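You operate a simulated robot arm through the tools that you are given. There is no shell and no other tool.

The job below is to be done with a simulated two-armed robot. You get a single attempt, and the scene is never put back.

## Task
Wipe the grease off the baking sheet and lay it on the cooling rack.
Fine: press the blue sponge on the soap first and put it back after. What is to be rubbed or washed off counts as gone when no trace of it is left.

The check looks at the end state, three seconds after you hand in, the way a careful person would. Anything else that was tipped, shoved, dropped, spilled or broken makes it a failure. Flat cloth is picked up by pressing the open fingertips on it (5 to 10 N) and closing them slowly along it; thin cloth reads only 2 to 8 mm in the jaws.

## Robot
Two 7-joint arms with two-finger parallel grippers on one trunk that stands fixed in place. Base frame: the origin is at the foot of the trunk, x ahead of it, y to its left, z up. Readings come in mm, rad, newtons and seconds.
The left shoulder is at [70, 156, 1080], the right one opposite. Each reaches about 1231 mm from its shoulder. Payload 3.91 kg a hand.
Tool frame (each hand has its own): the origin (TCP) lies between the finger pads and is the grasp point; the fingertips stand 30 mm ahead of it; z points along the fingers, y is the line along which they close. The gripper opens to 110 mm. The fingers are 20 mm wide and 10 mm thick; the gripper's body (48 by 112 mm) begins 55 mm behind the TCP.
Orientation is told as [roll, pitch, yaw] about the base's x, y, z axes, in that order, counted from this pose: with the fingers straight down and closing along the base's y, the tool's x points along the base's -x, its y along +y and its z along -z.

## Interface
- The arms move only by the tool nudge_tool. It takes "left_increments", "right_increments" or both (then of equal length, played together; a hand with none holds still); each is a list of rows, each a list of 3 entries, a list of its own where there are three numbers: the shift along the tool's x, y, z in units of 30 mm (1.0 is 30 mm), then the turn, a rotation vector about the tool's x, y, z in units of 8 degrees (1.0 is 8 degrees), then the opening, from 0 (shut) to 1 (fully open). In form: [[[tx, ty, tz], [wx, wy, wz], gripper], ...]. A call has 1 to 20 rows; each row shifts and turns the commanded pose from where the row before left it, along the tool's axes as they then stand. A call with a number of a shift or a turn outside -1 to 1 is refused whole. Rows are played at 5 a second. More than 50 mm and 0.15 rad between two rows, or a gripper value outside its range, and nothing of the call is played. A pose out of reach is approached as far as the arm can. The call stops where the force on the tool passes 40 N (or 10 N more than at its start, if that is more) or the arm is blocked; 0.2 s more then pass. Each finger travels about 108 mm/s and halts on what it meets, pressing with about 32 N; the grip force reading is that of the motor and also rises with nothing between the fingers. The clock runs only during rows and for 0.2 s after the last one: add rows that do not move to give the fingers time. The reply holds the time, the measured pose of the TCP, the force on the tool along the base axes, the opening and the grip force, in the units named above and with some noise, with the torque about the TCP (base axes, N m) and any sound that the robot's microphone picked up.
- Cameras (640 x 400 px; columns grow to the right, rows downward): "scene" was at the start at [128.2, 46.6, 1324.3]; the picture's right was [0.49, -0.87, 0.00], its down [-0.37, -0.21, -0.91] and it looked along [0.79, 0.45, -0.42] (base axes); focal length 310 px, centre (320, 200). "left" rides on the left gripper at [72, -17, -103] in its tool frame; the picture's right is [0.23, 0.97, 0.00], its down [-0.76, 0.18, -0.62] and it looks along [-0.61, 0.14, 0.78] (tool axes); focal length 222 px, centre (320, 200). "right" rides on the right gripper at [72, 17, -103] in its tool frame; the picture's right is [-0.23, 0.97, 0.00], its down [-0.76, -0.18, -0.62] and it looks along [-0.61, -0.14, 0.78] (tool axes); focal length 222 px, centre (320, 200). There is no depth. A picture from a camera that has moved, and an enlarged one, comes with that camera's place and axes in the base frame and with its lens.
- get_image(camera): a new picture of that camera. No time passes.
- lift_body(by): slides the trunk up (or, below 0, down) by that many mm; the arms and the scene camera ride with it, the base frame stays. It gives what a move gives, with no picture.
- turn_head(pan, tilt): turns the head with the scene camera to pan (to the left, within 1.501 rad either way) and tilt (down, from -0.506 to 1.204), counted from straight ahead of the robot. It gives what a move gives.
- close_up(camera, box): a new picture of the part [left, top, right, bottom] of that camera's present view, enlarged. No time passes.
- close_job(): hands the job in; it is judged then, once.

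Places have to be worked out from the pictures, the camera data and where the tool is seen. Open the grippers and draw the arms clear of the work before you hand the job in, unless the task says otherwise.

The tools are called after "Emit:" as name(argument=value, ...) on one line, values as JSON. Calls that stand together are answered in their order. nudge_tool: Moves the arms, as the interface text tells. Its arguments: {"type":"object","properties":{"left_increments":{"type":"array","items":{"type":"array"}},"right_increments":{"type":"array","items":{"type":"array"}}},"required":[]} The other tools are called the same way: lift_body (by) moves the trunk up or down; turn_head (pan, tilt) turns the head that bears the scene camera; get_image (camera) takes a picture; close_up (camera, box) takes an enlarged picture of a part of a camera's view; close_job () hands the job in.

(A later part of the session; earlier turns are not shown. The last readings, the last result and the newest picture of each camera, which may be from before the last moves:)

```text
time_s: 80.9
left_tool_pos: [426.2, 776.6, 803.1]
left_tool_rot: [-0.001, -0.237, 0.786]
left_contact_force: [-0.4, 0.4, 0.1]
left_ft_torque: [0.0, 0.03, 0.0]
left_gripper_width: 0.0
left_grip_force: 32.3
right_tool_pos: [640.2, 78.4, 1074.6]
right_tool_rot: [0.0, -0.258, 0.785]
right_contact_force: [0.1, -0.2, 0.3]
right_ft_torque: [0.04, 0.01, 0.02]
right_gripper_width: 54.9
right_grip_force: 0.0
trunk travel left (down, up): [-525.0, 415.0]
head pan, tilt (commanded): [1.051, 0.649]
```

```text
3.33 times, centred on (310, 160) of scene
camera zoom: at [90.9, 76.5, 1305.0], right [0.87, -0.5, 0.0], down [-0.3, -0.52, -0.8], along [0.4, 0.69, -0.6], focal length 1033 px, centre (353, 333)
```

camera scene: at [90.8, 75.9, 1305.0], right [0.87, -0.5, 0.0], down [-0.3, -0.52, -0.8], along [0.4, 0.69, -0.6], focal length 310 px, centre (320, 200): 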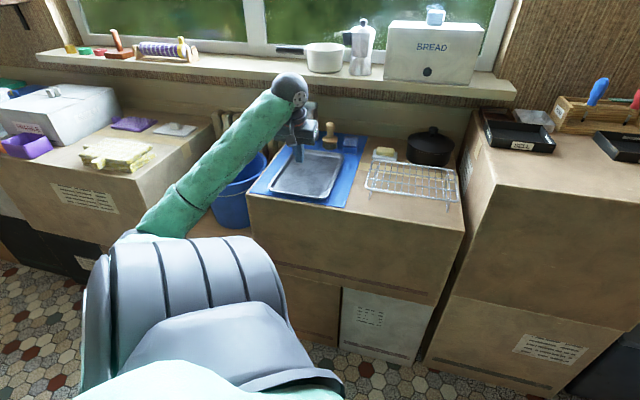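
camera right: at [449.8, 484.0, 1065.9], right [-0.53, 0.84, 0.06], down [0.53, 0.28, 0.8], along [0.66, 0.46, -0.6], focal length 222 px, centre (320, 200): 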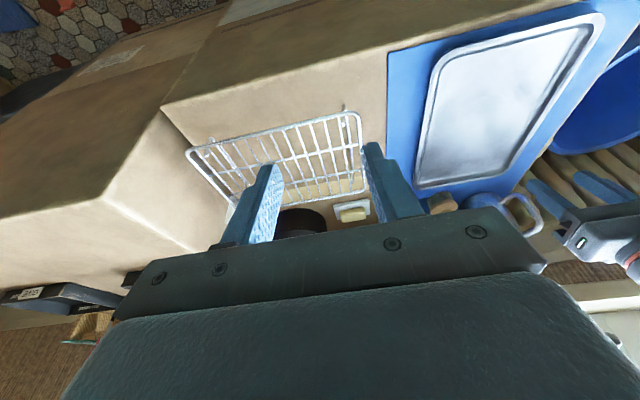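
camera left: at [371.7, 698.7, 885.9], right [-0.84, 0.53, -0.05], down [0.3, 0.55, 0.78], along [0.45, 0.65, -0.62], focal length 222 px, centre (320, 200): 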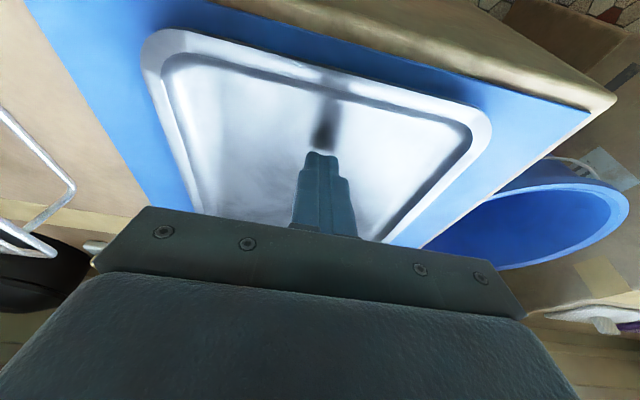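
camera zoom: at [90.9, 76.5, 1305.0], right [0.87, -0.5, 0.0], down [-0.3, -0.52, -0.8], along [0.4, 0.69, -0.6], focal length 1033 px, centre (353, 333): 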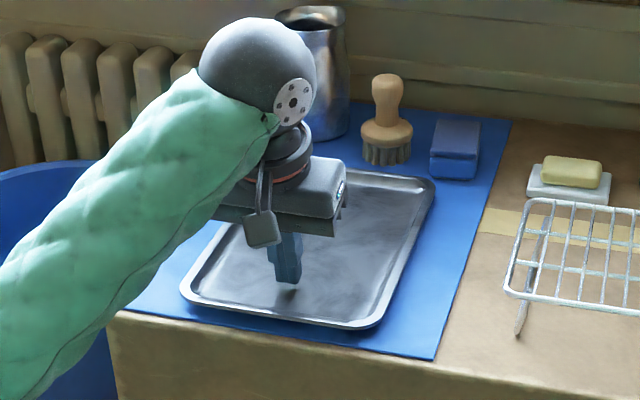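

The fingertips are inside the tray, 5 mm above its floor. I lower 3 mm and pull toward the robot in 8 mm rows until the front wall is met.

Emit:
nudge_tool(left_increments=[[[0.0234, 0, 0.0972], [0, 0, 0], 0], [[0.2593, 0, -0.0623], [0, 0, 0], 0], [[0.2593, 0, -0.0623], [0, 0, 0], 0], [[0.2593, 0, -0.0623], [0, 0, 0], 0], [[0.2593, 0, -0.0623], [0, 0, 0], 0], [[0.2593, 0, -0.0623], [0, 0, 0], 0]])

Emit:
close_up(camera="scene", box=[250, 100, 370, 220])

Emit:
get_image(camera="left")

```text
time_s: 82.3
left_tool_pos: [397.5, 747.2, 800.2]
left_tool_rot: [0.001, -0.236, 0.785]
left_contact_force: [2.8, 1.9, 2.6]
left_ft_torque: [0.02, -0.04, 0.02]
left_gripper_width: 0.1
left_grip_force: 31.6
right_tool_pos: [641.2, 79.4, 1074.9]
right_tool_rot: [0.0, -0.259, 0.786]
right_contact_force: [0.2, 0.5, -0.1]
right_ft_torque: [-0.01, -0.01, 0.0]
right_gripper_width: 55.3
right_grip_force: 0.1
trunk travel left (down, up): [-525.0, 415.0]
head pan, tilt (commanded): [1.051, 0.649]
```

```text
3.33 times, centred on (310, 160) of scene
camera zoom: at [91.0, 76.5, 1305.0], right [0.87, -0.5, 0.0], down [-0.3, -0.52, -0.8], along [0.4, 0.69, -0.6], focal length 1033 px, centre (353, 333)
```

zoom: 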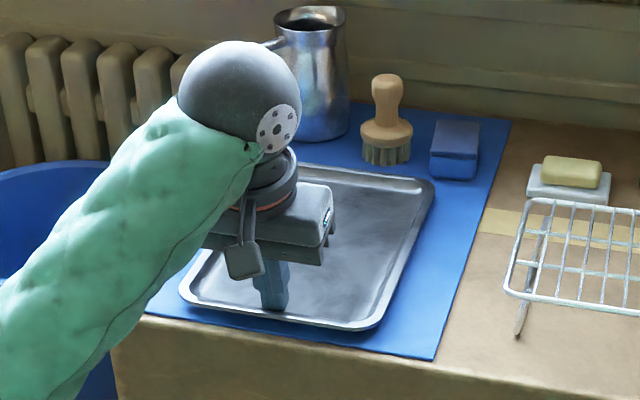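

```text
taken
camera left: at [343.9, 670.0, 883.4], right [-0.84, 0.53, -0.05], down [0.3, 0.55, 0.78], along [0.45, 0.65, -0.62], focal length 222 px, centre (320, 200)
```

left: 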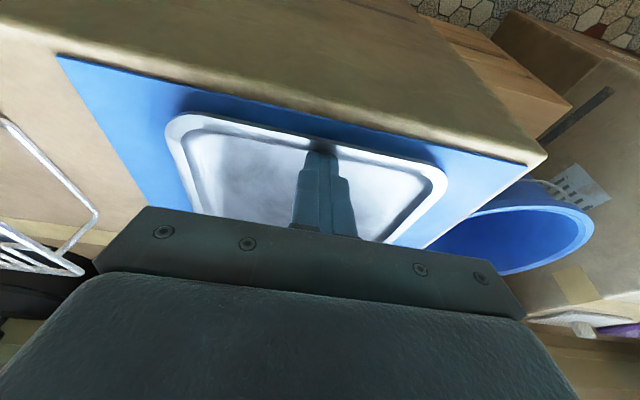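

Contact with the front wall (~3.4 N, no lifting). I keep pulling the tray toward me slowly.

Emit:
nudge_tool(left_increments=[[[0.2593, 0, -0.0623], [0, 0, 0], 0], [[0.2593, 0, -0.0623], [0, 0, 0], 0], [[0.2593, 0, -0.0623], [0, 0, 0], 0], [[0.2593, 0, -0.0623], [0, 0, 0], 0]])

Emit:
close_up(camera="scene", box=[250, 100, 370, 220])

Emit:
get_image(camera="left")

```text
time_s: 83.3
left_tool_pos: [375.4, 726.2, 800.2]
left_tool_rot: [-0.001, -0.234, 0.785]
left_contact_force: [1.7, 1.5, 3.0]
left_ft_torque: [0.07, -0.05, -0.01]
left_gripper_width: 0.0
left_grip_force: 32.2
right_tool_pos: [640.2, 77.8, 1074.3]
right_tool_rot: [-0.001, -0.261, 0.785]
right_contact_force: [-0.2, -0.8, -0.1]
right_ft_torque: [0.0, -0.01, 0.0]
right_gripper_width: 55.1
right_grip_force: 0.0
trunk travel left (down, up): [-525.0, 415.0]
head pan, tilt (commanded): [1.051, 0.649]
```

```text
3.33 times, centred on (310, 160) of scene
camera zoom: at [90.9, 76.5, 1305.0], right [0.87, -0.5, 0.0], down [-0.3, -0.52, -0.8], along [0.4, 0.69, -0.6], focal length 1033 px, centre (353, 333)
```

zoom: 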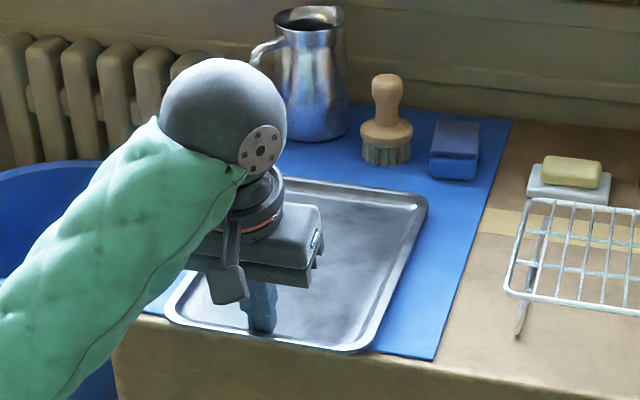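

```text
taken
camera left: at [320.8, 647.4, 883.2], right [-0.84, 0.53, -0.05], down [0.3, 0.55, 0.78], along [0.45, 0.65, -0.62], focal length 222 px, centre (320, 200)
```

left: 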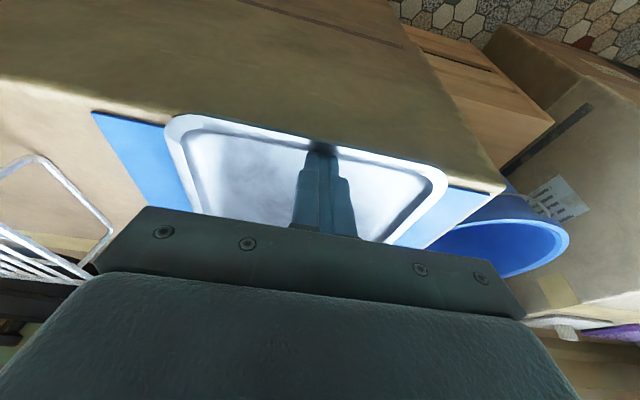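

The tray follows straight and level, with the mat and other things still. I pull another 50 mm so the front overhangs the bench edge.

Emit:
nudge_tool(left_increments=[[[0.2593, 0, -0.0623], [0, 0, 0], 0], [[0.2593, 0, -0.0623], [0, 0, 0], 0], [[0.2593, 0, -0.0623], [0, 0, 0], 0], [[0.2593, 0, -0.0623], [0, 0, 0], 0], [[0.2593, 0, -0.0623], [0, 0, 0], 0], [[0.2593, 0, -0.0623], [0, 0, 0], 0]])

Emit:
close_up(camera="scene", box=[240, 110, 370, 230])

Emit:
get_image(camera="left")

```text
time_s: 84.7
left_tool_pos: [341.6, 691.8, 800.6]
left_tool_rot: [0.0, -0.235, 0.787]
left_contact_force: [1.0, 1.5, 1.6]
left_ft_torque: [0.02, -0.04, 0.01]
left_gripper_width: 0.1
left_grip_force: 31.7
right_tool_pos: [640.5, 79.2, 1075.2]
right_tool_rot: [-0.001, -0.26, 0.785]
right_contact_force: [0.3, -0.8, 0.2]
right_ft_torque: [-0.01, 0.02, -0.02]
right_gripper_width: 54.7
right_grip_force: 0.1
trunk travel left (down, up): [-525.0, 415.0]
head pan, tilt (commanded): [1.051, 0.649]
```

```text
3.33 times, centred on (305, 170) of scene
camera zoom: at [90.9, 76.5, 1305.0], right [0.87, -0.5, 0.0], down [-0.3, -0.52, -0.8], along [0.4, 0.69, -0.6], focal length 1033 px, centre (370, 300)
```

zoom: 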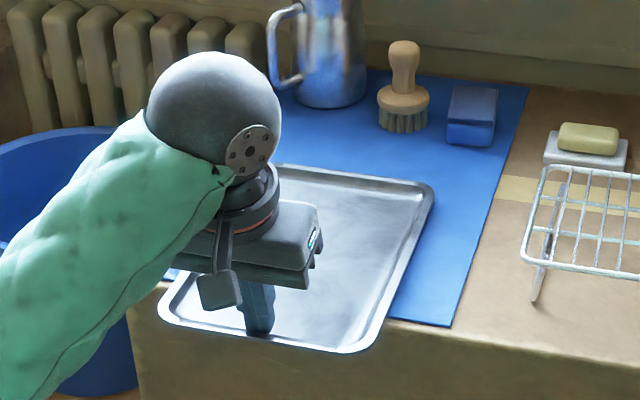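

```text
taken
camera left: at [287.1, 613.8, 883.8], right [-0.84, 0.53, -0.05], down [0.3, 0.55, 0.78], along [0.45, 0.65, -0.62], focal length 222 px, centre (320, 200)
```

left: 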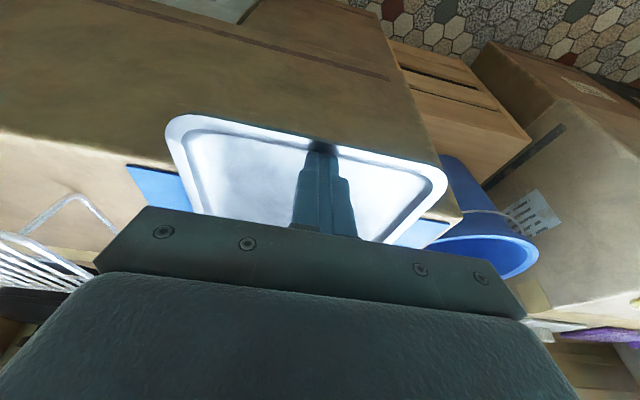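

The tray now overhangs the bench edge by about 65 mm (front lip v≈718), still square and stable. I lift the fingers out and back off in front of the bench.

Emit:
nudge_tool(left_increments=[[[-0.117, 0, -0.4], [0, 0, 0], 0], [[-0.117, 0, -0.4], [0, 0, 0], 0], [[-0.0972, 0, -0.405], [0, 0, 0], 0], [[-0.0972, 0, -0.405], [0, 0, 0], 0], [[-0.0972, 0, -0.405], [0, 0, 0], 0], [[-0.0972, 0, -0.405], [0, 0, 0], 0], [[-0.0972, 0, -0.405], [0, 0, 0], 0], [[0.4214, 0, -0.1012], [0, 0, 0], 0], [[0.4214, 0, -0.1012], [0, 0, 0], 0.1], [[0.4214, 0, -0.1012], [0, 0, 0], 0.2], [[0.4214, 0, -0.1012], [0, 0, 0], 0.3], [[0.4214, 0, -0.1012], [0, 0, 0], 0.4], [[0.4214, 0, -0.1012], [0, 0, 0], 0.5], [[0.4214, 0, -0.1012], [0, 0, 0], 0.5]])

Emit:
get_image(camera="scene")

Emit:
get_image(camera="left")

```text
time_s: 87.7
left_tool_pos: [277.1, 628.4, 889.3]
left_tool_rot: [-0.001, -0.235, 0.783]
left_contact_force: [0.2, 0.6, 0.3]
left_ft_torque: [0.02, 0.0, -0.01]
left_gripper_width: 55.1
left_grip_force: 0.1
right_tool_pos: [640.1, 77.8, 1074.6]
right_tool_rot: [0.0, -0.262, 0.785]
right_contact_force: [0.2, 0.2, -0.4]
right_ft_torque: [0.01, 0.0, 0.0]
right_gripper_width: 55.1
right_grip_force: 0.2
trunk travel left (down, up): [-525.0, 415.0]
head pan, tilt (commanded): [1.051, 0.649]
```

```text
taken
camera scene: at [90.7, 76.4, 1305.0], right [0.87, -0.5, 0.0], down [-0.3, -0.52, -0.8], along [0.4, 0.69, -0.6], focal length 310 px, centre (320, 200)
```

scene: 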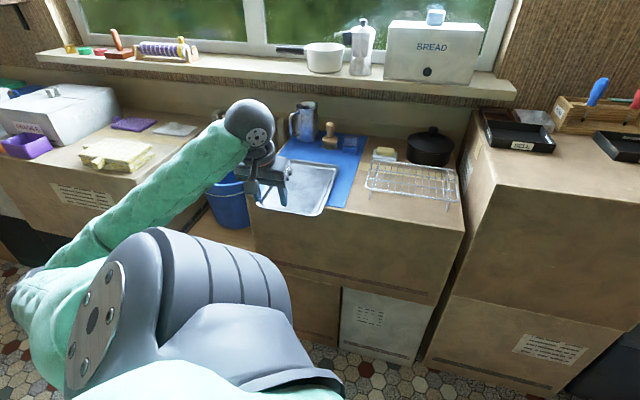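

```text
taken
camera left: at [222.7, 549.8, 971.4], right [-0.84, 0.53, -0.05], down [0.3, 0.55, 0.78], along [0.45, 0.65, -0.62], focal length 222 px, centre (320, 200)
```

left: 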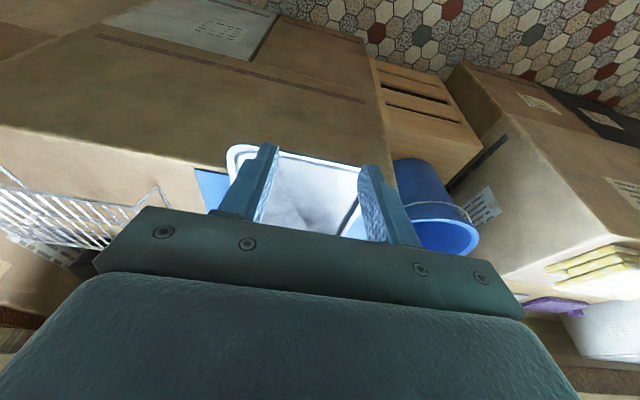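

Clear, and the tray sits stably overhanging. Now I pitch the left hand up gradually toward horizontal (fingers pointing away from the robot), 25° first.

Emit:
nudge_tool(left_increments=[[[0, 0, 0], [0, -0.52, 0], 0.55], [[0, 0, 0], [0, -0.52, 0], 0.55], [[0, 0, 0], [0, -0.52, 0], 0.55], [[0, 0, 0], [0, -0.52, 0], 0.55], [[0, 0, 0], [0, -0.52, 0], 0.55], [[0, 0, 0], [0, -0.52, 0], 0.55]])

Emit:
get_image(camera="scene")

```text
time_s: 89.1
left_tool_pos: [305.2, 688.5, 884.7]
left_tool_rot: [0.0, -0.671, 0.785]
left_contact_force: [0.7, -0.3, -0.6]
left_ft_torque: [-0.04, 0.0, 0.03]
left_gripper_width: 60.3
left_grip_force: 0.0
left hand out of reach, approached as far as the arm can: row 1, 2, 3, 4, 5, 6
right_tool_pos: [641.0, 78.6, 1074.7]
right_tool_rot: [-0.001, -0.261, 0.786]
right_contact_force: [1.5, -0.5, -0.2]
right_ft_torque: [0.02, -0.01, 0.0]
right_gripper_width: 55.0
right_grip_force: 0.1
trunk travel left (down, up): [-525.0, 415.0]
head pan, tilt (commanded): [1.051, 0.649]
```

```text
taken
camera scene: at [90.8, 76.6, 1305.0], right [0.87, -0.5, 0.0], down [-0.3, -0.52, -0.8], along [0.4, 0.69, -0.6], focal length 310 px, centre (320, 200)
```

scene: 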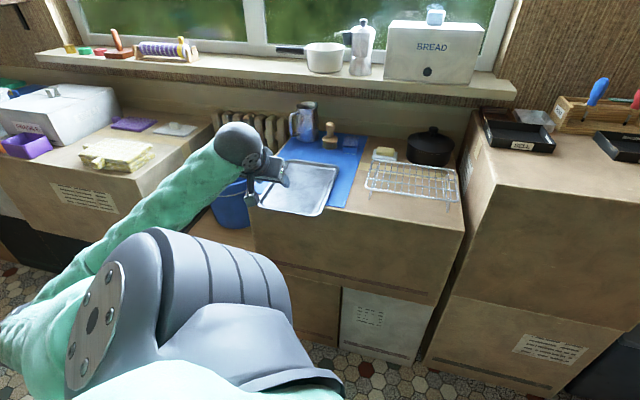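

The arm cannot fold that close to its shoulder. Raising the trunk will give it room, so I lift the body 200 mm (nothing is held and both hands are clear).

Emit:
lift_body(by=200)

Emit:
get_image(camera="scene")

Emit:
get_image(camera="left")

```text
time_s: 91.2
left_tool_pos: [305.4, 688.1, 1083.3]
left_tool_rot: [-0.002, -0.667, 0.785]
left_contact_force: [0.3, -0.1, -0.8]
left_ft_torque: [-0.02, -0.01, -0.03]
left_gripper_width: 60.7
left_grip_force: 0.1
right_tool_pos: [640.9, 78.7, 1274.3]
right_tool_rot: [0.0, -0.259, 0.785]
right_contact_force: [1.0, -0.6, 0.7]
right_ft_torque: [-0.01, -0.01, 0.01]
right_gripper_width: 55.0
right_grip_force: 0.1
trunk travel left (down, up): [-725.0, 215.0]
head pan, tilt (commanded): [1.051, 0.649]
```

```text
taken
camera scene: at [91.0, 76.7, 1504.9], right [0.87, -0.5, 0.0], down [-0.3, -0.52, -0.8], along [0.4, 0.69, -0.6], focal length 310 px, centre (320, 200)
```

scene: 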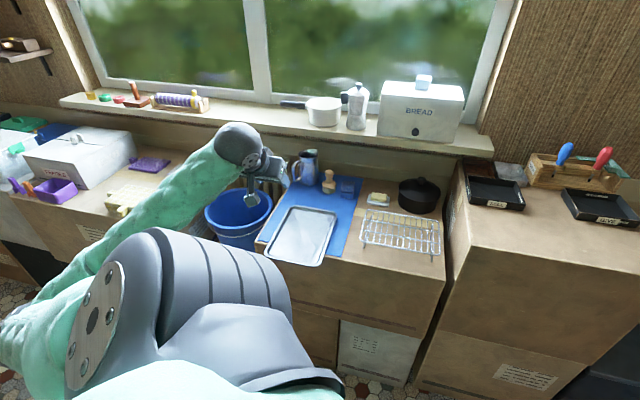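

```text
taken
camera left: at [231.6, 591.8, 1119.6], right [-0.81, 0.56, -0.14], down [0.02, 0.28, 0.96], along [0.58, 0.78, -0.24], focal length 222 px, centre (320, 200)
```

left: 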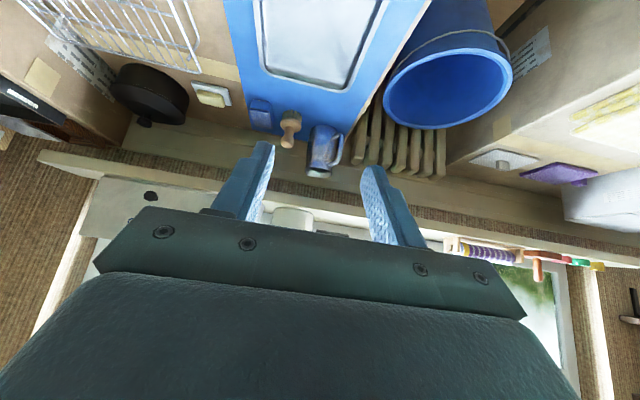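

The view from higher shows the whole bench intact with the tray overhanging the edge. I lower the left hand ~150 mm in this posture and see whether it follows.

Emit:
nudge_tool(left_increments=[[[0.309, 0, 0.393], [0, 0, 0], 0.55], [[0.309, 0, 0.393], [0, 0, 0], 0.55], [[0.309, 0, 0.393], [0, 0, 0], 0.55], [[0.309, 0, 0.393], [0, 0, 0], 0.55], [[0.309, 0, 0.393], [0, 0, 0], 0.55], [[0.309, 0, 0.393], [0, 0, 0], 0.55], [[0.309, 0, 0.393], [0, 0, 0], 0.55], [[0.309, 0, 0.393], [0, 0, 0], 0.55], [[0.309, 0, 0.393], [0, 0, 0], 0.55], [[0.309, 0, 0.393], [0, 0, 0], 0.55]])

Emit:
get_image(camera="scene")

```text
time_s: 93.4
left_tool_pos: [305.5, 688.1, 934.4]
left_tool_rot: [-0.002, -0.669, 0.785]
left_contact_force: [0.1, -0.2, -0.6]
left_ft_torque: [0.0, 0.04, 0.0]
left_gripper_width: 60.3
left_grip_force: 0.0
right_tool_pos: [640.7, 78.9, 1274.6]
right_tool_rot: [0.0, -0.261, 0.785]
right_contact_force: [-0.3, 0.3, -0.3]
right_ft_torque: [0.02, -0.06, -0.03]
right_gripper_width: 54.9
right_grip_force: 0.2
trunk travel left (down, up): [-725.0, 215.0]
head pan, tilt (commanded): [1.051, 0.649]
```

```text
taken
camera scene: at [91.0, 76.5, 1505.0], right [0.87, -0.5, 0.0], down [-0.3, -0.52, -0.8], along [0.4, 0.69, -0.6], focal length 310 px, centre (320, 200)
```

scene: 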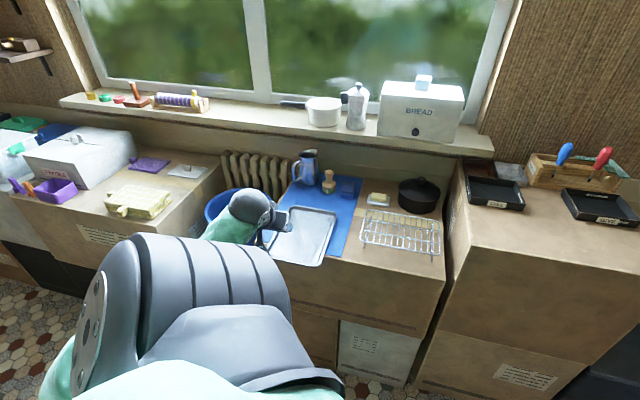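

It follows exactly now. I back off 62 mm and continue pitching the hand toward horizontal.

Emit:
nudge_tool(left_increments=[[[0.325, 0, -0.256], [0, 0, 0], 0.55], [[0.325, 0, -0.256], [0, 0, 0], 0.55], [[0.325, 0, -0.256], [0, 0, 0], 0.55], [[0.325, 0, -0.256], [0, 0, 0], 0.55], [[0.325, 0, -0.256], [0, 0, 0], 0.55], [[0, 0, 0], [0, -0.6, 0], 0.55], [[0, 0, 0], [0, -0.6, 0], 0.55], [[0, 0, 0], [0, -0.6, 0], 0.55], [[0, 0, 0], [0, -0.6, 0], 0.55], [[0, 0, 0], [0, -0.6, 0], 0.55]])

Emit:
get_image(camera="scene")

Emit:
get_image(camera="left")

```text
time_s: 95.6
left_tool_pos: [263.4, 652.9, 929.4]
left_tool_rot: [-0.001, -1.089, 0.785]
left_contact_force: [-1.0, 0.2, 0.2]
left_ft_torque: [0.0, -0.01, 0.0]
left_gripper_width: 60.7
left_grip_force: 0.0
left hand out of reach, approached as far as the arm can: row 5, 6
right_tool_pos: [639.8, 78.8, 1273.7]
right_tool_rot: [0.001, -0.261, 0.786]
right_contact_force: [-0.2, 0.0, 0.6]
right_ft_torque: [0.02, 0.01, -0.01]
right_gripper_width: 54.9
right_grip_force: 0.0
trunk travel left (down, up): [-725.0, 215.0]
head pan, tilt (commanded): [1.051, 0.649]
```

```text
taken
camera scene: at [90.8, 76.1, 1505.0], right [0.87, -0.5, 0.0], down [-0.3, -0.52, -0.8], along [0.4, 0.69, -0.6], focal length 310 px, centre (320, 200)
```

scene: 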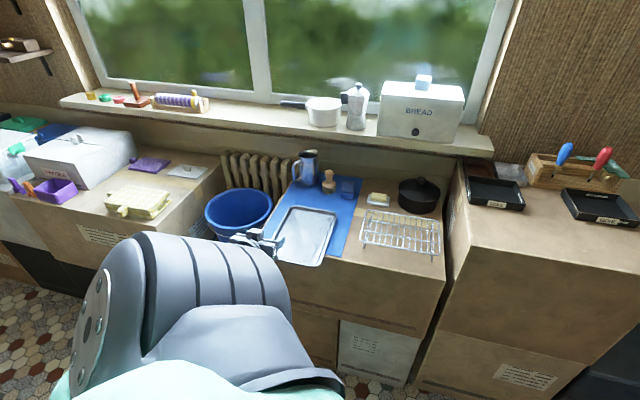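

```text
taken
camera left: at [186.8, 552.4, 912.4], right [-0.76, 0.61, -0.2], down [-0.27, -0.01, 0.96], along [0.59, 0.79, 0.17], focal length 222 px, centre (320, 200)
```

left: 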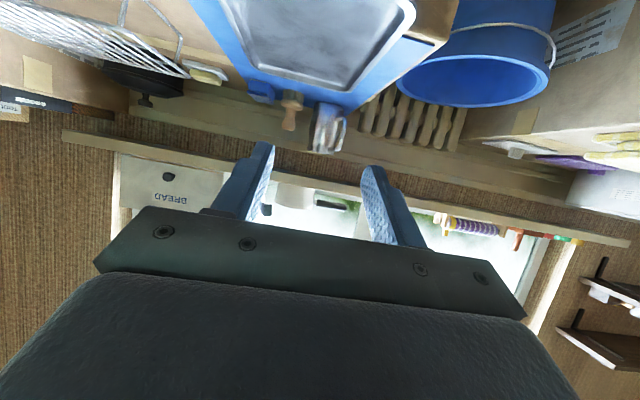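

The hand is at 62° pitch. I continue to 90° and shift 28 mm right to line up with the tray's middle.

Emit:
nudge_tool(left_increments=[[[0, -0.31, 0], [0, 0, 0], 0.55], [[0, -0.31, 0], [0, 0, 0], 0.55], [[0, -0.31, 0], [0, 0, 0], 0.55], [[0, 0, 0], [0, -0.575, 0], 0.55], [[0, 0, 0], [0, -0.575, 0], 0.55], [[0, 0, 0], [0, -0.575, 0], 0.55], [[0, 0, 0], [0, -0.575, 0], 0.55], [[0, 0, 0], [0, -0.575, 0], 0.55], [[0, 0, 0], [0, -0.575, 0], 0.55]])

Emit:
get_image(camera="scene")

```text
time_s: 97.8
left_tool_pos: [300.1, 655.1, 948.7]
left_tool_rot: [2.285, -1.501, -1.556]
left_contact_force: [2.0, -1.9, 1.0]
left_ft_torque: [-0.05, 0.02, 0.13]
left_gripper_width: 60.3
left_grip_force: 0.1
left hand out of reach, approached as far as the arm can: row 2, 3
right_tool_pos: [637.1, 82.4, 1274.6]
right_tool_rot: [-0.006, -0.258, 0.78]
right_contact_force: [1.2, -2.7, -0.8]
right_ft_torque: [0.24, 0.07, 0.08]
right_gripper_width: 54.9
right_grip_force: 0.0
trunk travel left (down, up): [-725.0, 215.0]
head pan, tilt (commanded): [1.051, 0.649]
stopped in row 9 (left hand): the arm was blocked; the commanded pose is now the measured one
```

```text
taken
camera scene: at [84.9, 86.0, 1503.6], right [0.87, -0.5, 0.01], down [-0.3, -0.53, -0.79], along [0.4, 0.69, -0.61], focal length 310 px, centre (320, 200)
```

scene: 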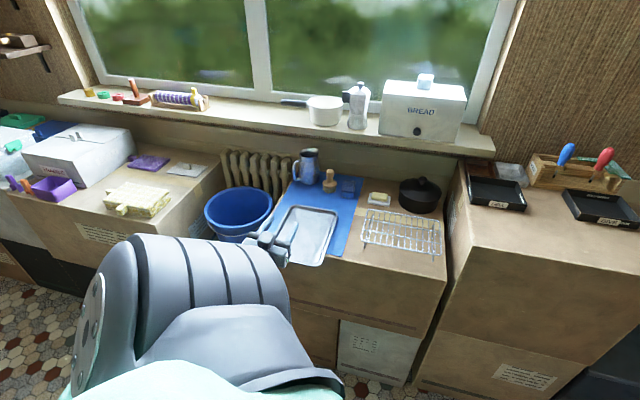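

The arm reported being blocked near 86° pitch, probably its own forearm against the body. I look down with the head to see the arm's posture.

Emit:
turn_head(pan=1.2, tilt=1.15)

Emit:
get_image(camera="scene")

Emit:
get_image(camera="right")

Emit:
get_image(camera="left")

```text
time_s: 98.8
left_tool_pos: [295.2, 661.9, 944.6]
left_tool_rot: [2.362, -1.516, -1.626]
left_contact_force: [-0.1, -0.5, 0.0]
left_ft_torque: [0.02, 0.02, 0.01]
left_gripper_width: 60.5
left_grip_force: 0.1
right_tool_pos: [631.8, 94.1, 1278.5]
right_tool_rot: [-0.012, -0.255, 0.787]
right_contact_force: [0.0, 0.2, -0.4]
right_ft_torque: [0.03, -0.01, -0.03]
right_gripper_width: 54.9
right_grip_force: 0.1
trunk travel left (down, up): [-725.0, 215.0]
head pan, tilt (commanded): [1.201, 1.15]
```

```text
taken
camera scene: at [59.2, 74.3, 1467.5], right [0.93, -0.36, 0.01], down [-0.33, -0.86, -0.4], along [0.15, 0.37, -0.92], focal length 310 px, centre (320, 200)
```

scene: 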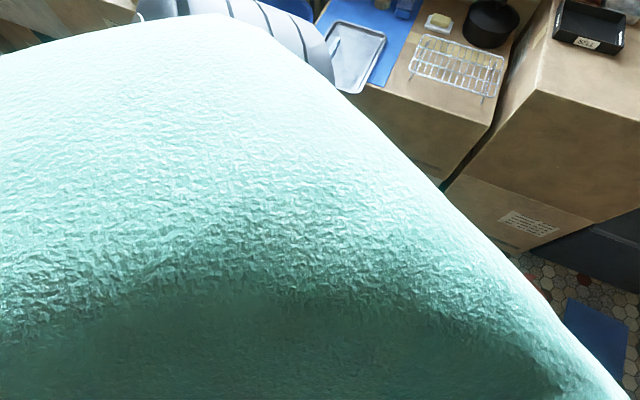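

```text
taken
camera right: at [552.0, 38.6, 1359.6], right [-0.53, 0.84, 0.04], down [0.53, 0.29, 0.8], along [0.66, 0.45, -0.6], focal length 222 px, centre (320, 200)
```

right: 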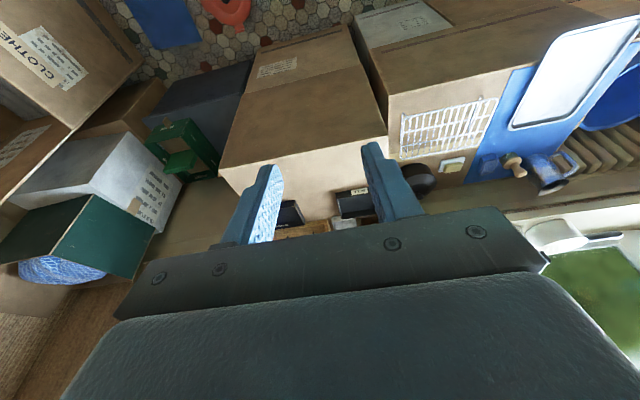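

```text
taken
camera left: at [230.6, 584.1, 867.4], right [-0.65, 0.73, -0.19], down [-0.58, -0.33, 0.74], along [0.48, 0.6, 0.64], focal length 222 px, centre (320, 200)
```

left: 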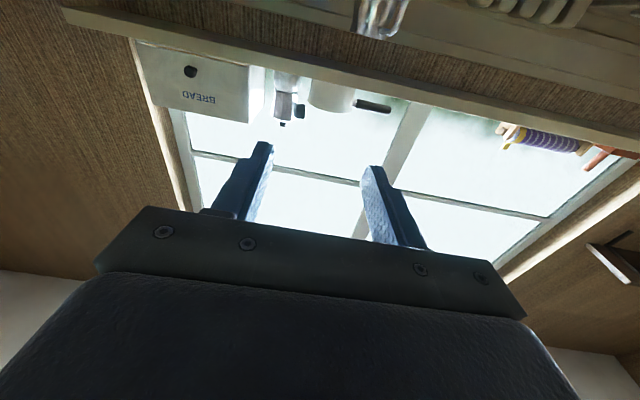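

The left arm seems jammed against the body (even the trunk is slightly pushed). I undo the last pitch rotations to relieve it.

Emit:
nudge_tool(left_increments=[[[0, 0, 0], [0, 0.5, 0], 0.55], [[0, 0, 0], [0, 0.5, 0], 0.55], [[0, 0, 0], [0, 0.5, 0], 0.55], [[0, 0, 0], [0, 0.5, 0], 0.55], [[0, 0, 0], [0, 0, 0], 0.55]])

Emit:
turn_head(pan=1.05, tilt=0.75)

Emit:
get_image(camera="scene")

```text
time_s: 100.0
left_tool_pos: [298.8, 647.9, 945.8]
left_tool_rot: [0.175, -1.322, 0.576]
left_contact_force: [0.1, 0.7, -0.4]
left_ft_torque: [0.0, -0.04, 0.03]
left_gripper_width: 60.7
left_grip_force: 0.0
right_tool_pos: [641.3, 77.2, 1274.8]
right_tool_rot: [0.0, -0.261, 0.785]
right_contact_force: [0.2, 0.0, 0.8]
right_ft_torque: [0.03, -0.01, 0.0]
right_gripper_width: 55.1
right_grip_force: 0.1
trunk travel left (down, up): [-725.0, 215.0]
head pan, tilt (commanded): [1.201, 1.15]
```

```text
time_s: 100.8
left_tool_pos: [298.5, 647.2, 945.7]
left_tool_rot: [0.174, -1.323, 0.577]
left_contact_force: [-0.9, 0.1, 0.5]
left_ft_torque: [-0.02, -0.03, -0.01]
left_gripper_width: 60.6
left_grip_force: 0.1
right_tool_pos: [640.9, 79.6, 1275.1]
right_tool_rot: [-0.002, -0.26, 0.785]
right_contact_force: [-0.8, -0.3, -0.4]
right_ft_torque: [-0.02, -0.01, 0.01]
right_gripper_width: 55.1
right_grip_force: 0.1
trunk travel left (down, up): [-725.0, 215.0]
head pan, tilt (commanded): [1.051, 0.75]
```

```text
taken
camera scene: at [88.9, 72.8, 1496.3], right [0.87, -0.5, 0.0], down [-0.34, -0.59, -0.73], along [0.36, 0.63, -0.68], focal length 310 px, centre (320, 200)
```

scene: 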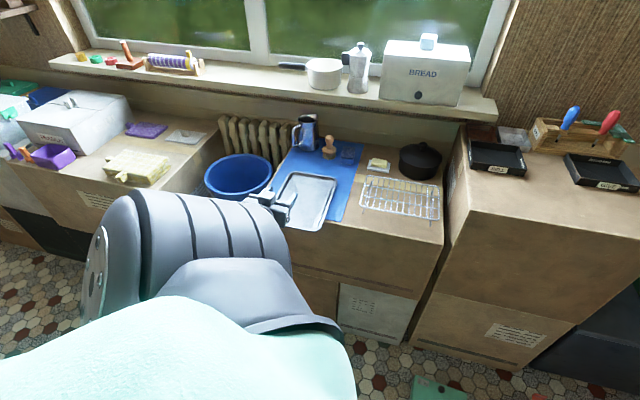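

Relieved: the right arm and trunk are back to their readings. The arm needs more room, so I raise the trunk another 200 mm, which will let the forearm hang down with the hand horizontal.

Emit:
lift_body(by=200)

Emit:
get_image(camera="scene")

```text
time_s: 103.0
left_tool_pos: [298.1, 647.2, 1145.1]
left_tool_rot: [0.174, -1.322, 0.577]
left_contact_force: [0.1, 0.2, -1.4]
left_ft_torque: [0.01, 0.02, 0.02]
left_gripper_width: 60.6
left_grip_force: 0.1
right_tool_pos: [642.0, 78.3, 1474.6]
right_tool_rot: [0.0, -0.261, 0.785]
right_contact_force: [0.3, -0.6, -0.8]
right_ft_torque: [0.01, 0.01, -0.01]
right_gripper_width: 55.5
right_grip_force: 0.1
trunk travel left (down, up): [-925.0, 15.0]
head pan, tilt (commanded): [1.051, 0.75]
```

```text
taken
camera scene: at [89.1, 73.0, 1696.3], right [0.87, -0.5, 0.0], down [-0.34, -0.59, -0.73], along [0.36, 0.63, -0.68], focal length 310 px, centre (320, 200)
```

scene: 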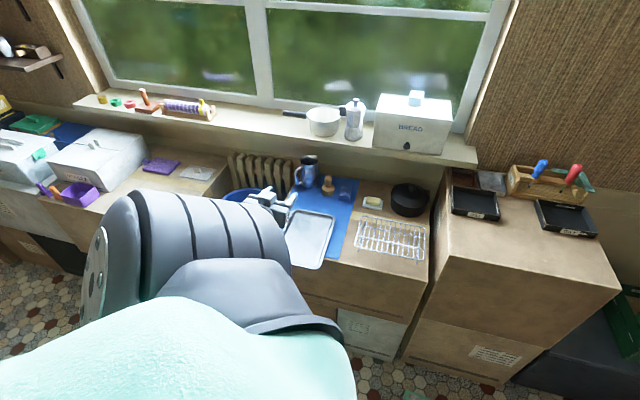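

Everything on the bench is unchanged. I lower the left hand 245 mm in this near-horizontal attitude, in front of the tray.

Emit:
nudge_tool(left_increments=[[[0.565, -0.0248, 0.1414], [0, 0, 0], 0.55], [[0.565, -0.0248, 0.1414], [0, 0, 0], 0.55], [[0.565, -0.0248, 0.1414], [0, 0, 0], 0.55], [[0.565, -0.0248, 0.1414], [0, 0, 0], 0.55], [[0.565, -0.0248, 0.1414], [0, 0, 0], 0.55], [[0.565, -0.0248, 0.1414], [0, 0, 0], 0.55], [[0.565, -0.0248, 0.1414], [0, 0, 0], 0.55], [[0.565, -0.0248, 0.1414], [0, 0, 0], 0.55], [[0.565, -0.0248, 0.1414], [0, 0, 0], 0.55], [[0.565, -0.0248, 0.1414], [0, 0, 0], 0.55], [[0.565, -0.0248, 0.1414], [0, 0, 0], 0.55], [[0.565, -0.0248, 0.1414], [0, 0, 0], 0.55]])

Emit:
get_image(camera="scene")

Emit:
get_image(camera="left")

```text
time_s: 105.6
left_tool_pos: [294.3, 650.6, 936.6]
left_tool_rot: [0.226, -1.318, 0.519]
left_contact_force: [-1.2, -0.5, -0.7]
left_ft_torque: [-0.03, 0.02, -0.02]
left_gripper_width: 60.4
left_grip_force: 0.0
right_tool_pos: [640.2, 78.1, 1474.0]
right_tool_rot: [0.001, -0.259, 0.786]
right_contact_force: [0.5, -0.3, -0.4]
right_ft_torque: [-0.01, -0.01, 0.02]
right_gripper_width: 54.9
right_grip_force: 0.0
trunk travel left (down, up): [-925.0, 15.0]
head pan, tilt (commanded): [1.051, 0.75]
```

```text
taken
camera scene: at [89.0, 73.2, 1696.2], right [0.87, -0.5, 0.0], down [-0.34, -0.59, -0.73], along [0.36, 0.63, -0.68], focal length 310 px, centre (320, 200)
```

scene: 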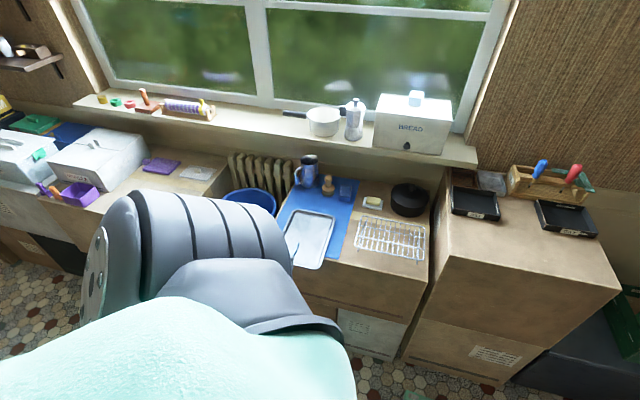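

```text
taken
camera left: at [217.5, 562.2, 890.3], right [-0.71, 0.69, -0.17], down [-0.39, -0.19, 0.9], along [0.59, 0.7, 0.41], focal length 222 px, centre (320, 200)
```

left: 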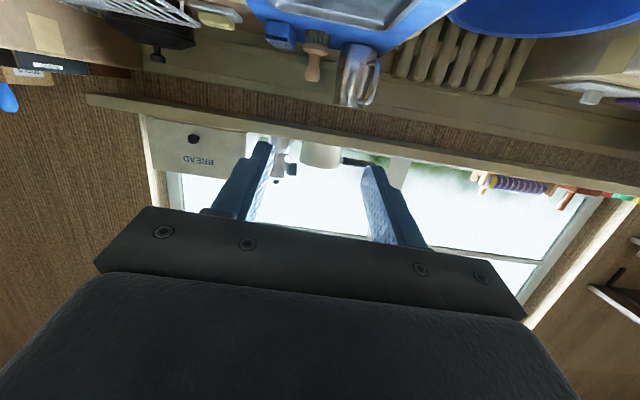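

The posture holds well. I finish the pitch to horizontal (14° more) here, where there is free space.

Emit:
nudge_tool(left_increments=[[[0, 0, 0], [0, -0.587, 0], 0.55], [[0, 0, 0], [0, -0.587, 0], 0.55], [[0, 0, 0], [0, -0.587, 0], 0.55], [[0, 0, 0], [0, 0, 0], 0.55]])

```text
time_s: 106.6
left_tool_pos: [287.4, 659.0, 941.2]
left_tool_rot: [1.541, -1.487, -0.813]
left_contact_force: [1.1, 0.4, -0.1]
left_ft_torque: [-0.03, 0.01, -0.03]
left_gripper_width: 60.5
left_grip_force: 0.1
right_tool_pos: [640.7, 78.2, 1475.7]
right_tool_rot: [-0.001, -0.262, 0.786]
right_contact_force: [-0.5, 1.1, -0.6]
right_ft_torque: [-0.06, 0.01, 0.0]
right_gripper_width: 55.0
right_grip_force: 0.1
trunk travel left (down, up): [-925.0, 15.0]
head pan, tilt (commanded): [1.051, 0.75]
```

The hand is now horizontal, pointing along v. Next I roll it about its own axis so the fingers close vertically; first a third of the way to see if the wrist allows it.

Emit:
nudge_tool(left_increments=[[[0, 0, 0], [0, 0, -0.79], 0.55], [[0, 0, 0], [0, 0, -0.79], 0.55], [[0, 0, 0], [0, 0, -0.79], 0.55], [[0, 0, 0], [0, 0, -0.79], 0.55], [[0, 0, 0], [0, 0, 0], 0.55]])

Emit:
get_image(camera="left")

```text
time_s: 107.8
left_tool_pos: [293.3, 657.1, 941.5]
left_tool_rot: [-1.579, -1.196, 2.311]
left_contact_force: [-0.5, 0.1, -0.1]
left_ft_torque: [-0.04, 0.0, -0.01]
left_gripper_width: 60.4
left_grip_force: 0.0
right_tool_pos: [640.7, 78.4, 1475.8]
right_tool_rot: [0.0, -0.263, 0.784]
right_contact_force: [0.0, -0.3, 0.0]
right_ft_torque: [0.0, 0.01, -0.03]
right_gripper_width: 55.2
right_grip_force: 0.1
trunk travel left (down, up): [-925.0, 15.0]
head pan, tilt (commanded): [1.051, 0.75]
```

```text
taken
camera left: at [245.5, 556.5, 879.4], right [-0.55, 0.61, -0.57], down [-0.76, -0.09, 0.64], along [0.34, 0.79, 0.51], focal length 222 px, centre (320, 200)
```

left: 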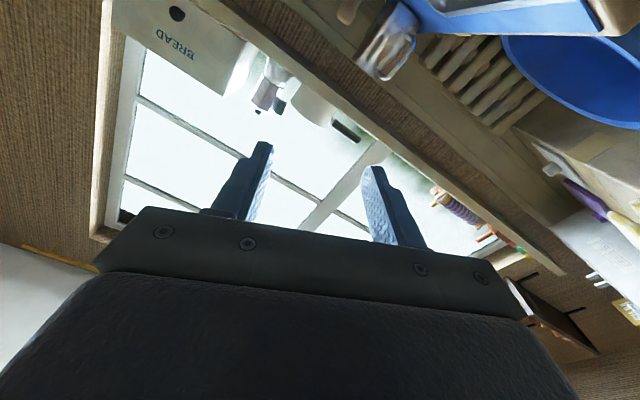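

The wrist rolls freely. I continue the roll the remaining ~70°.

Emit:
nudge_tool(left_increments=[[[0, 0, 0], [0, 0, -0.79], 0.55], [[0, 0, 0], [0, 0, -0.79], 0.55], [[0, 0, 0], [0, 0, -0.79], 0.55], [[0, 0, 0], [0, 0, -0.79], 0.55], [[0, 0, 0], [0, 0, -0.79], 0.55], [[0, 0, 0], [0, 0, -0.79], 0.55], [[0, 0, 0], [0, 0, -0.79], 0.55], [[0, 0, 0], [0, 0, -0.79], 0.55], [[0, 0, 0], [0, 0, -0.79], 0.55], [[0, 0, 0], [0, 0, -0.79], 0.55], [[0, 0, 0], [0, 0, -0.79], 0.55], [[0, 0, 0], [0, 0, 0], 0.55]])

Emit:
get_image(camera="left")

Emit:
get_image(camera="scene")

```text
time_s: 110.4
left_tool_pos: [297.8, 648.0, 937.2]
left_tool_rot: [-1.573, 0.04, 2.321]
left_contact_force: [-0.4, 0.1, -0.6]
left_ft_torque: [0.03, -0.02, -0.01]
left_gripper_width: 60.3
left_grip_force: 0.0
right_tool_pos: [641.2, 77.6, 1475.5]
right_tool_rot: [0.002, -0.26, 0.785]
right_contact_force: [0.1, -0.6, -0.1]
right_ft_torque: [-0.01, 0.03, 0.02]
right_gripper_width: 55.2
right_grip_force: 0.2
trunk travel left (down, up): [-925.0, 15.0]
head pan, tilt (commanded): [1.051, 0.75]
```

```text
taken
camera left: at [271.0, 526.0, 955.9], right [0.18, -0.2, -0.96], down [-0.97, 0.13, -0.21], along [0.17, 0.97, -0.17], focal length 222 px, centre (320, 200)
```

left: 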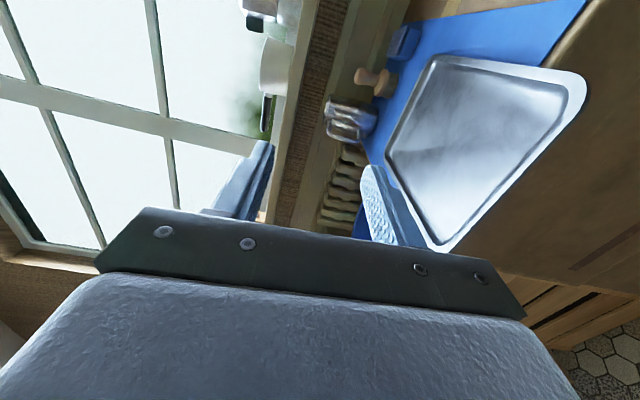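

```text
taken
camera scene: at [89.2, 72.7, 1696.4], right [0.87, -0.5, 0.0], down [-0.34, -0.59, -0.73], along [0.36, 0.63, -0.68], focal length 310 px, centre (320, 200)
```

scene: 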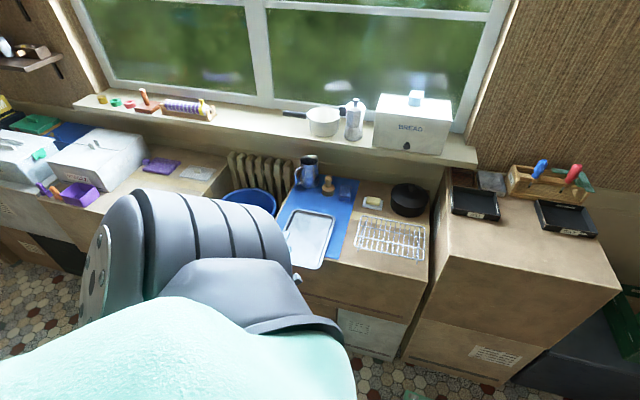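

The fingers now close vertically with the hand pointing at the tray, camera on the right. I trim 2° of roll and yaw, back off 20 mm and lower partway toward the tray edge level.

Emit:
nudge_tool(left_increments=[[[0, 0, 0], [0, -0.25, 0.287], 0.55], [[0, 0.4, -0.083], [0, 0, 0], 0.55], [[0, 0.4, -0.083], [0, 0, 0], 0.55], [[0, 0.4, -0.083], [0, 0, 0], 0.55], [[0, 0.4, -0.083], [0, 0, 0], 0.55], [[0, 0.4, -0.083], [0, 0, 0], 0.55], [[0, 0.4, -0.083], [0, 0, 0], 0.55], [[0, 0.4, -0.083], [0, 0, 0], 0.55], [[0, 0.4, -0.083], [0, 0, 0], 0.55], [[0, 0, 0], [0, 0, 0], 0.55]])

Emit:
get_image(camera="left")

Emit:
get_image(camera="scene")

```text
time_s: 112.6
left_tool_pos: [284.4, 634.7, 841.5]
left_tool_rot: [-1.571, 0.002, 2.352]
left_contact_force: [0.1, 0.2, 0.8]
left_ft_torque: [0.01, -0.01, -0.01]
left_gripper_width: 60.3
left_grip_force: 0.1
right_tool_pos: [640.2, 78.9, 1474.2]
right_tool_rot: [0.001, -0.26, 0.783]
right_contact_force: [0.2, -0.4, 0.2]
right_ft_torque: [0.0, 0.03, -0.03]
right_gripper_width: 55.0
right_grip_force: 0.1
trunk travel left (down, up): [-925.0, 15.0]
head pan, tilt (commanded): [1.051, 0.75]
```

```text
taken
camera left: at [262.1, 510.1, 856.9], right [0.16, -0.16, -0.97], down [-0.98, 0.1, -0.18], along [0.13, 0.98, -0.14], focal length 222 px, centre (320, 200)
```

left: 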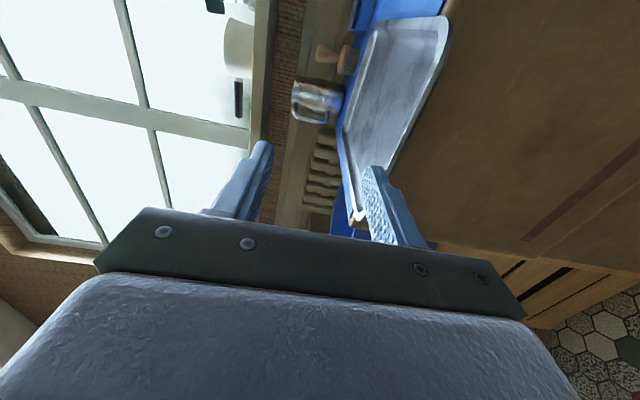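

```text
taken
camera scene: at [89.0, 72.9, 1696.4], right [0.87, -0.5, 0.0], down [-0.34, -0.59, -0.73], along [0.36, 0.63, -0.68], focal length 310 px, centre (320, 200)
```

scene: 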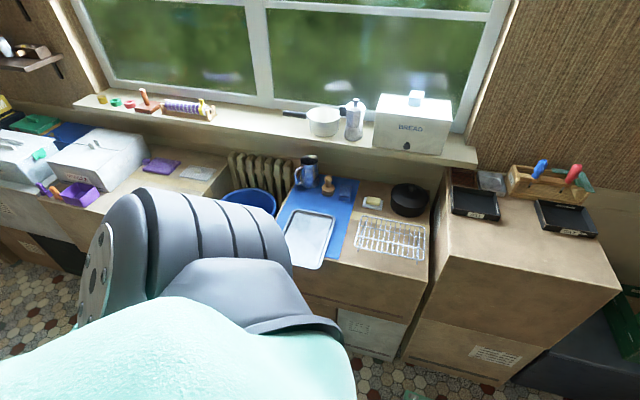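

The hand is square to the tray at z≈841. I zoom in on the tray's front edge to fix its exact height and distance.

Emit:
close_up(camera="left", box=[300, 0, 480, 240])

Emit:
close_up(camera="scene", box=[270, 180, 440, 280])

```text
1.67 times, centred on (390, 120) of left
camera zoom: at [262.1, 510.1, 856.9], right [0.16, -0.16, -0.97], down [-0.98, 0.1, -0.18], along [0.13, 0.98, -0.14], focal length 370 px, centre (203, 333)
```

zoom: 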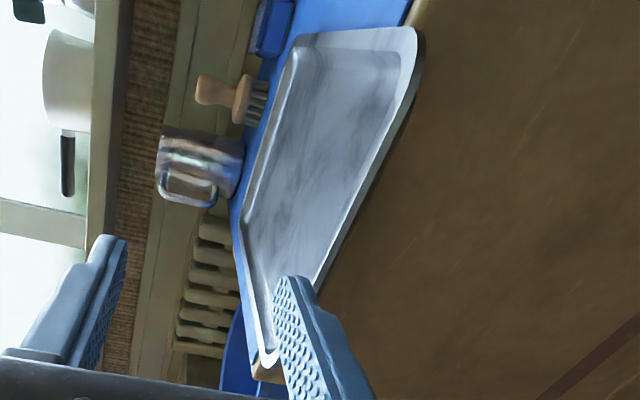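

```text
3.76 times, centred on (355, 230) of scene
camera zoom: at [89.0, 72.9, 1696.4], right [0.87, -0.5, 0.0], down [-0.34, -0.59, -0.73], along [0.36, 0.63, -0.68], focal length 1167 px, centre (188, 87)
```

zoom: 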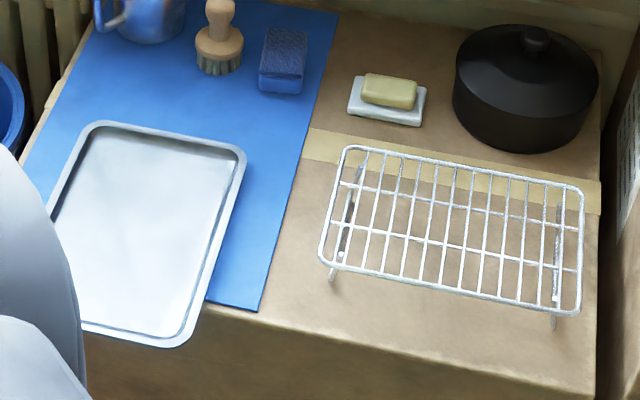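

The rack top works out to about z≈820 (u −54…190, v 821…978); the tray's front lip is at v≈718, z≈763–778. I lower the hand to z≈770, still in front of the tray edge.

Emit:
nudge_tool(left_increments=[[[0, 0.338, 0], [0, 0, 0], 0.55], [[0, 0.338, 0], [0, 0, 0], 0.55], [[0, 0.338, 0], [0, 0, 0], 0.55], [[0, 0.338, 0], [0, 0, 0], 0.55], [[0, 0.338, 0], [0, 0, 0], 0.55], [[0, 0.338, 0], [0, 0, 0], 0.55], [[0, 0.338, 0], [0, 0, 0], 0.55], [[0, 0, 0], [0, 0, 0], 0.55]])

Emit:
get_image(camera="left")

Emit:
close_up(camera="left", box=[220, 60, 440, 240])

```text
time_s: 114.4
left_tool_pos: [283.7, 633.2, 770.2]
left_tool_rot: [-1.571, 0.002, 2.353]
left_contact_force: [-0.1, 0.6, 0.4]
left_ft_torque: [-0.01, 0.01, 0.0]
left_gripper_width: 60.6
left_grip_force: 0.1
right_tool_pos: [641.0, 78.6, 1474.6]
right_tool_rot: [0.0, -0.261, 0.788]
right_contact_force: [-0.5, -0.9, 0.6]
right_ft_torque: [-0.01, -0.03, -0.02]
right_gripper_width: 54.9
right_grip_force: 0.1
trunk travel left (down, up): [-925.0, 15.0]
head pan, tilt (commanded): [1.051, 0.75]
```

```text
taken
camera left: at [261.8, 510.3, 786.5], right [0.16, -0.16, -0.97], down [-0.98, 0.1, -0.18], along [0.13, 0.98, -0.14], focal length 222 px, centre (320, 200)
```

left: 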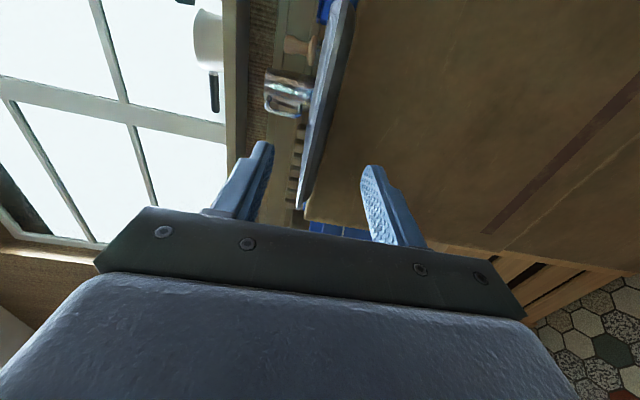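

```text
2.22 times, centred on (330, 150) of left
camera zoom: at [261.8, 510.3, 786.5], right [0.16, -0.16, -0.97], down [-0.98, 0.1, -0.18], along [0.13, 0.98, -0.14], focal length 494 px, centre (298, 311)
```

zoom: 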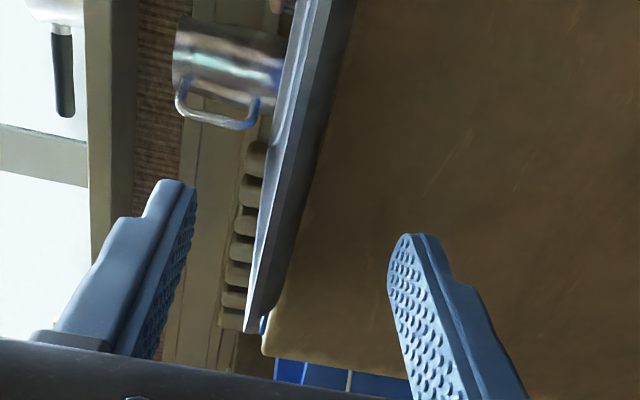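

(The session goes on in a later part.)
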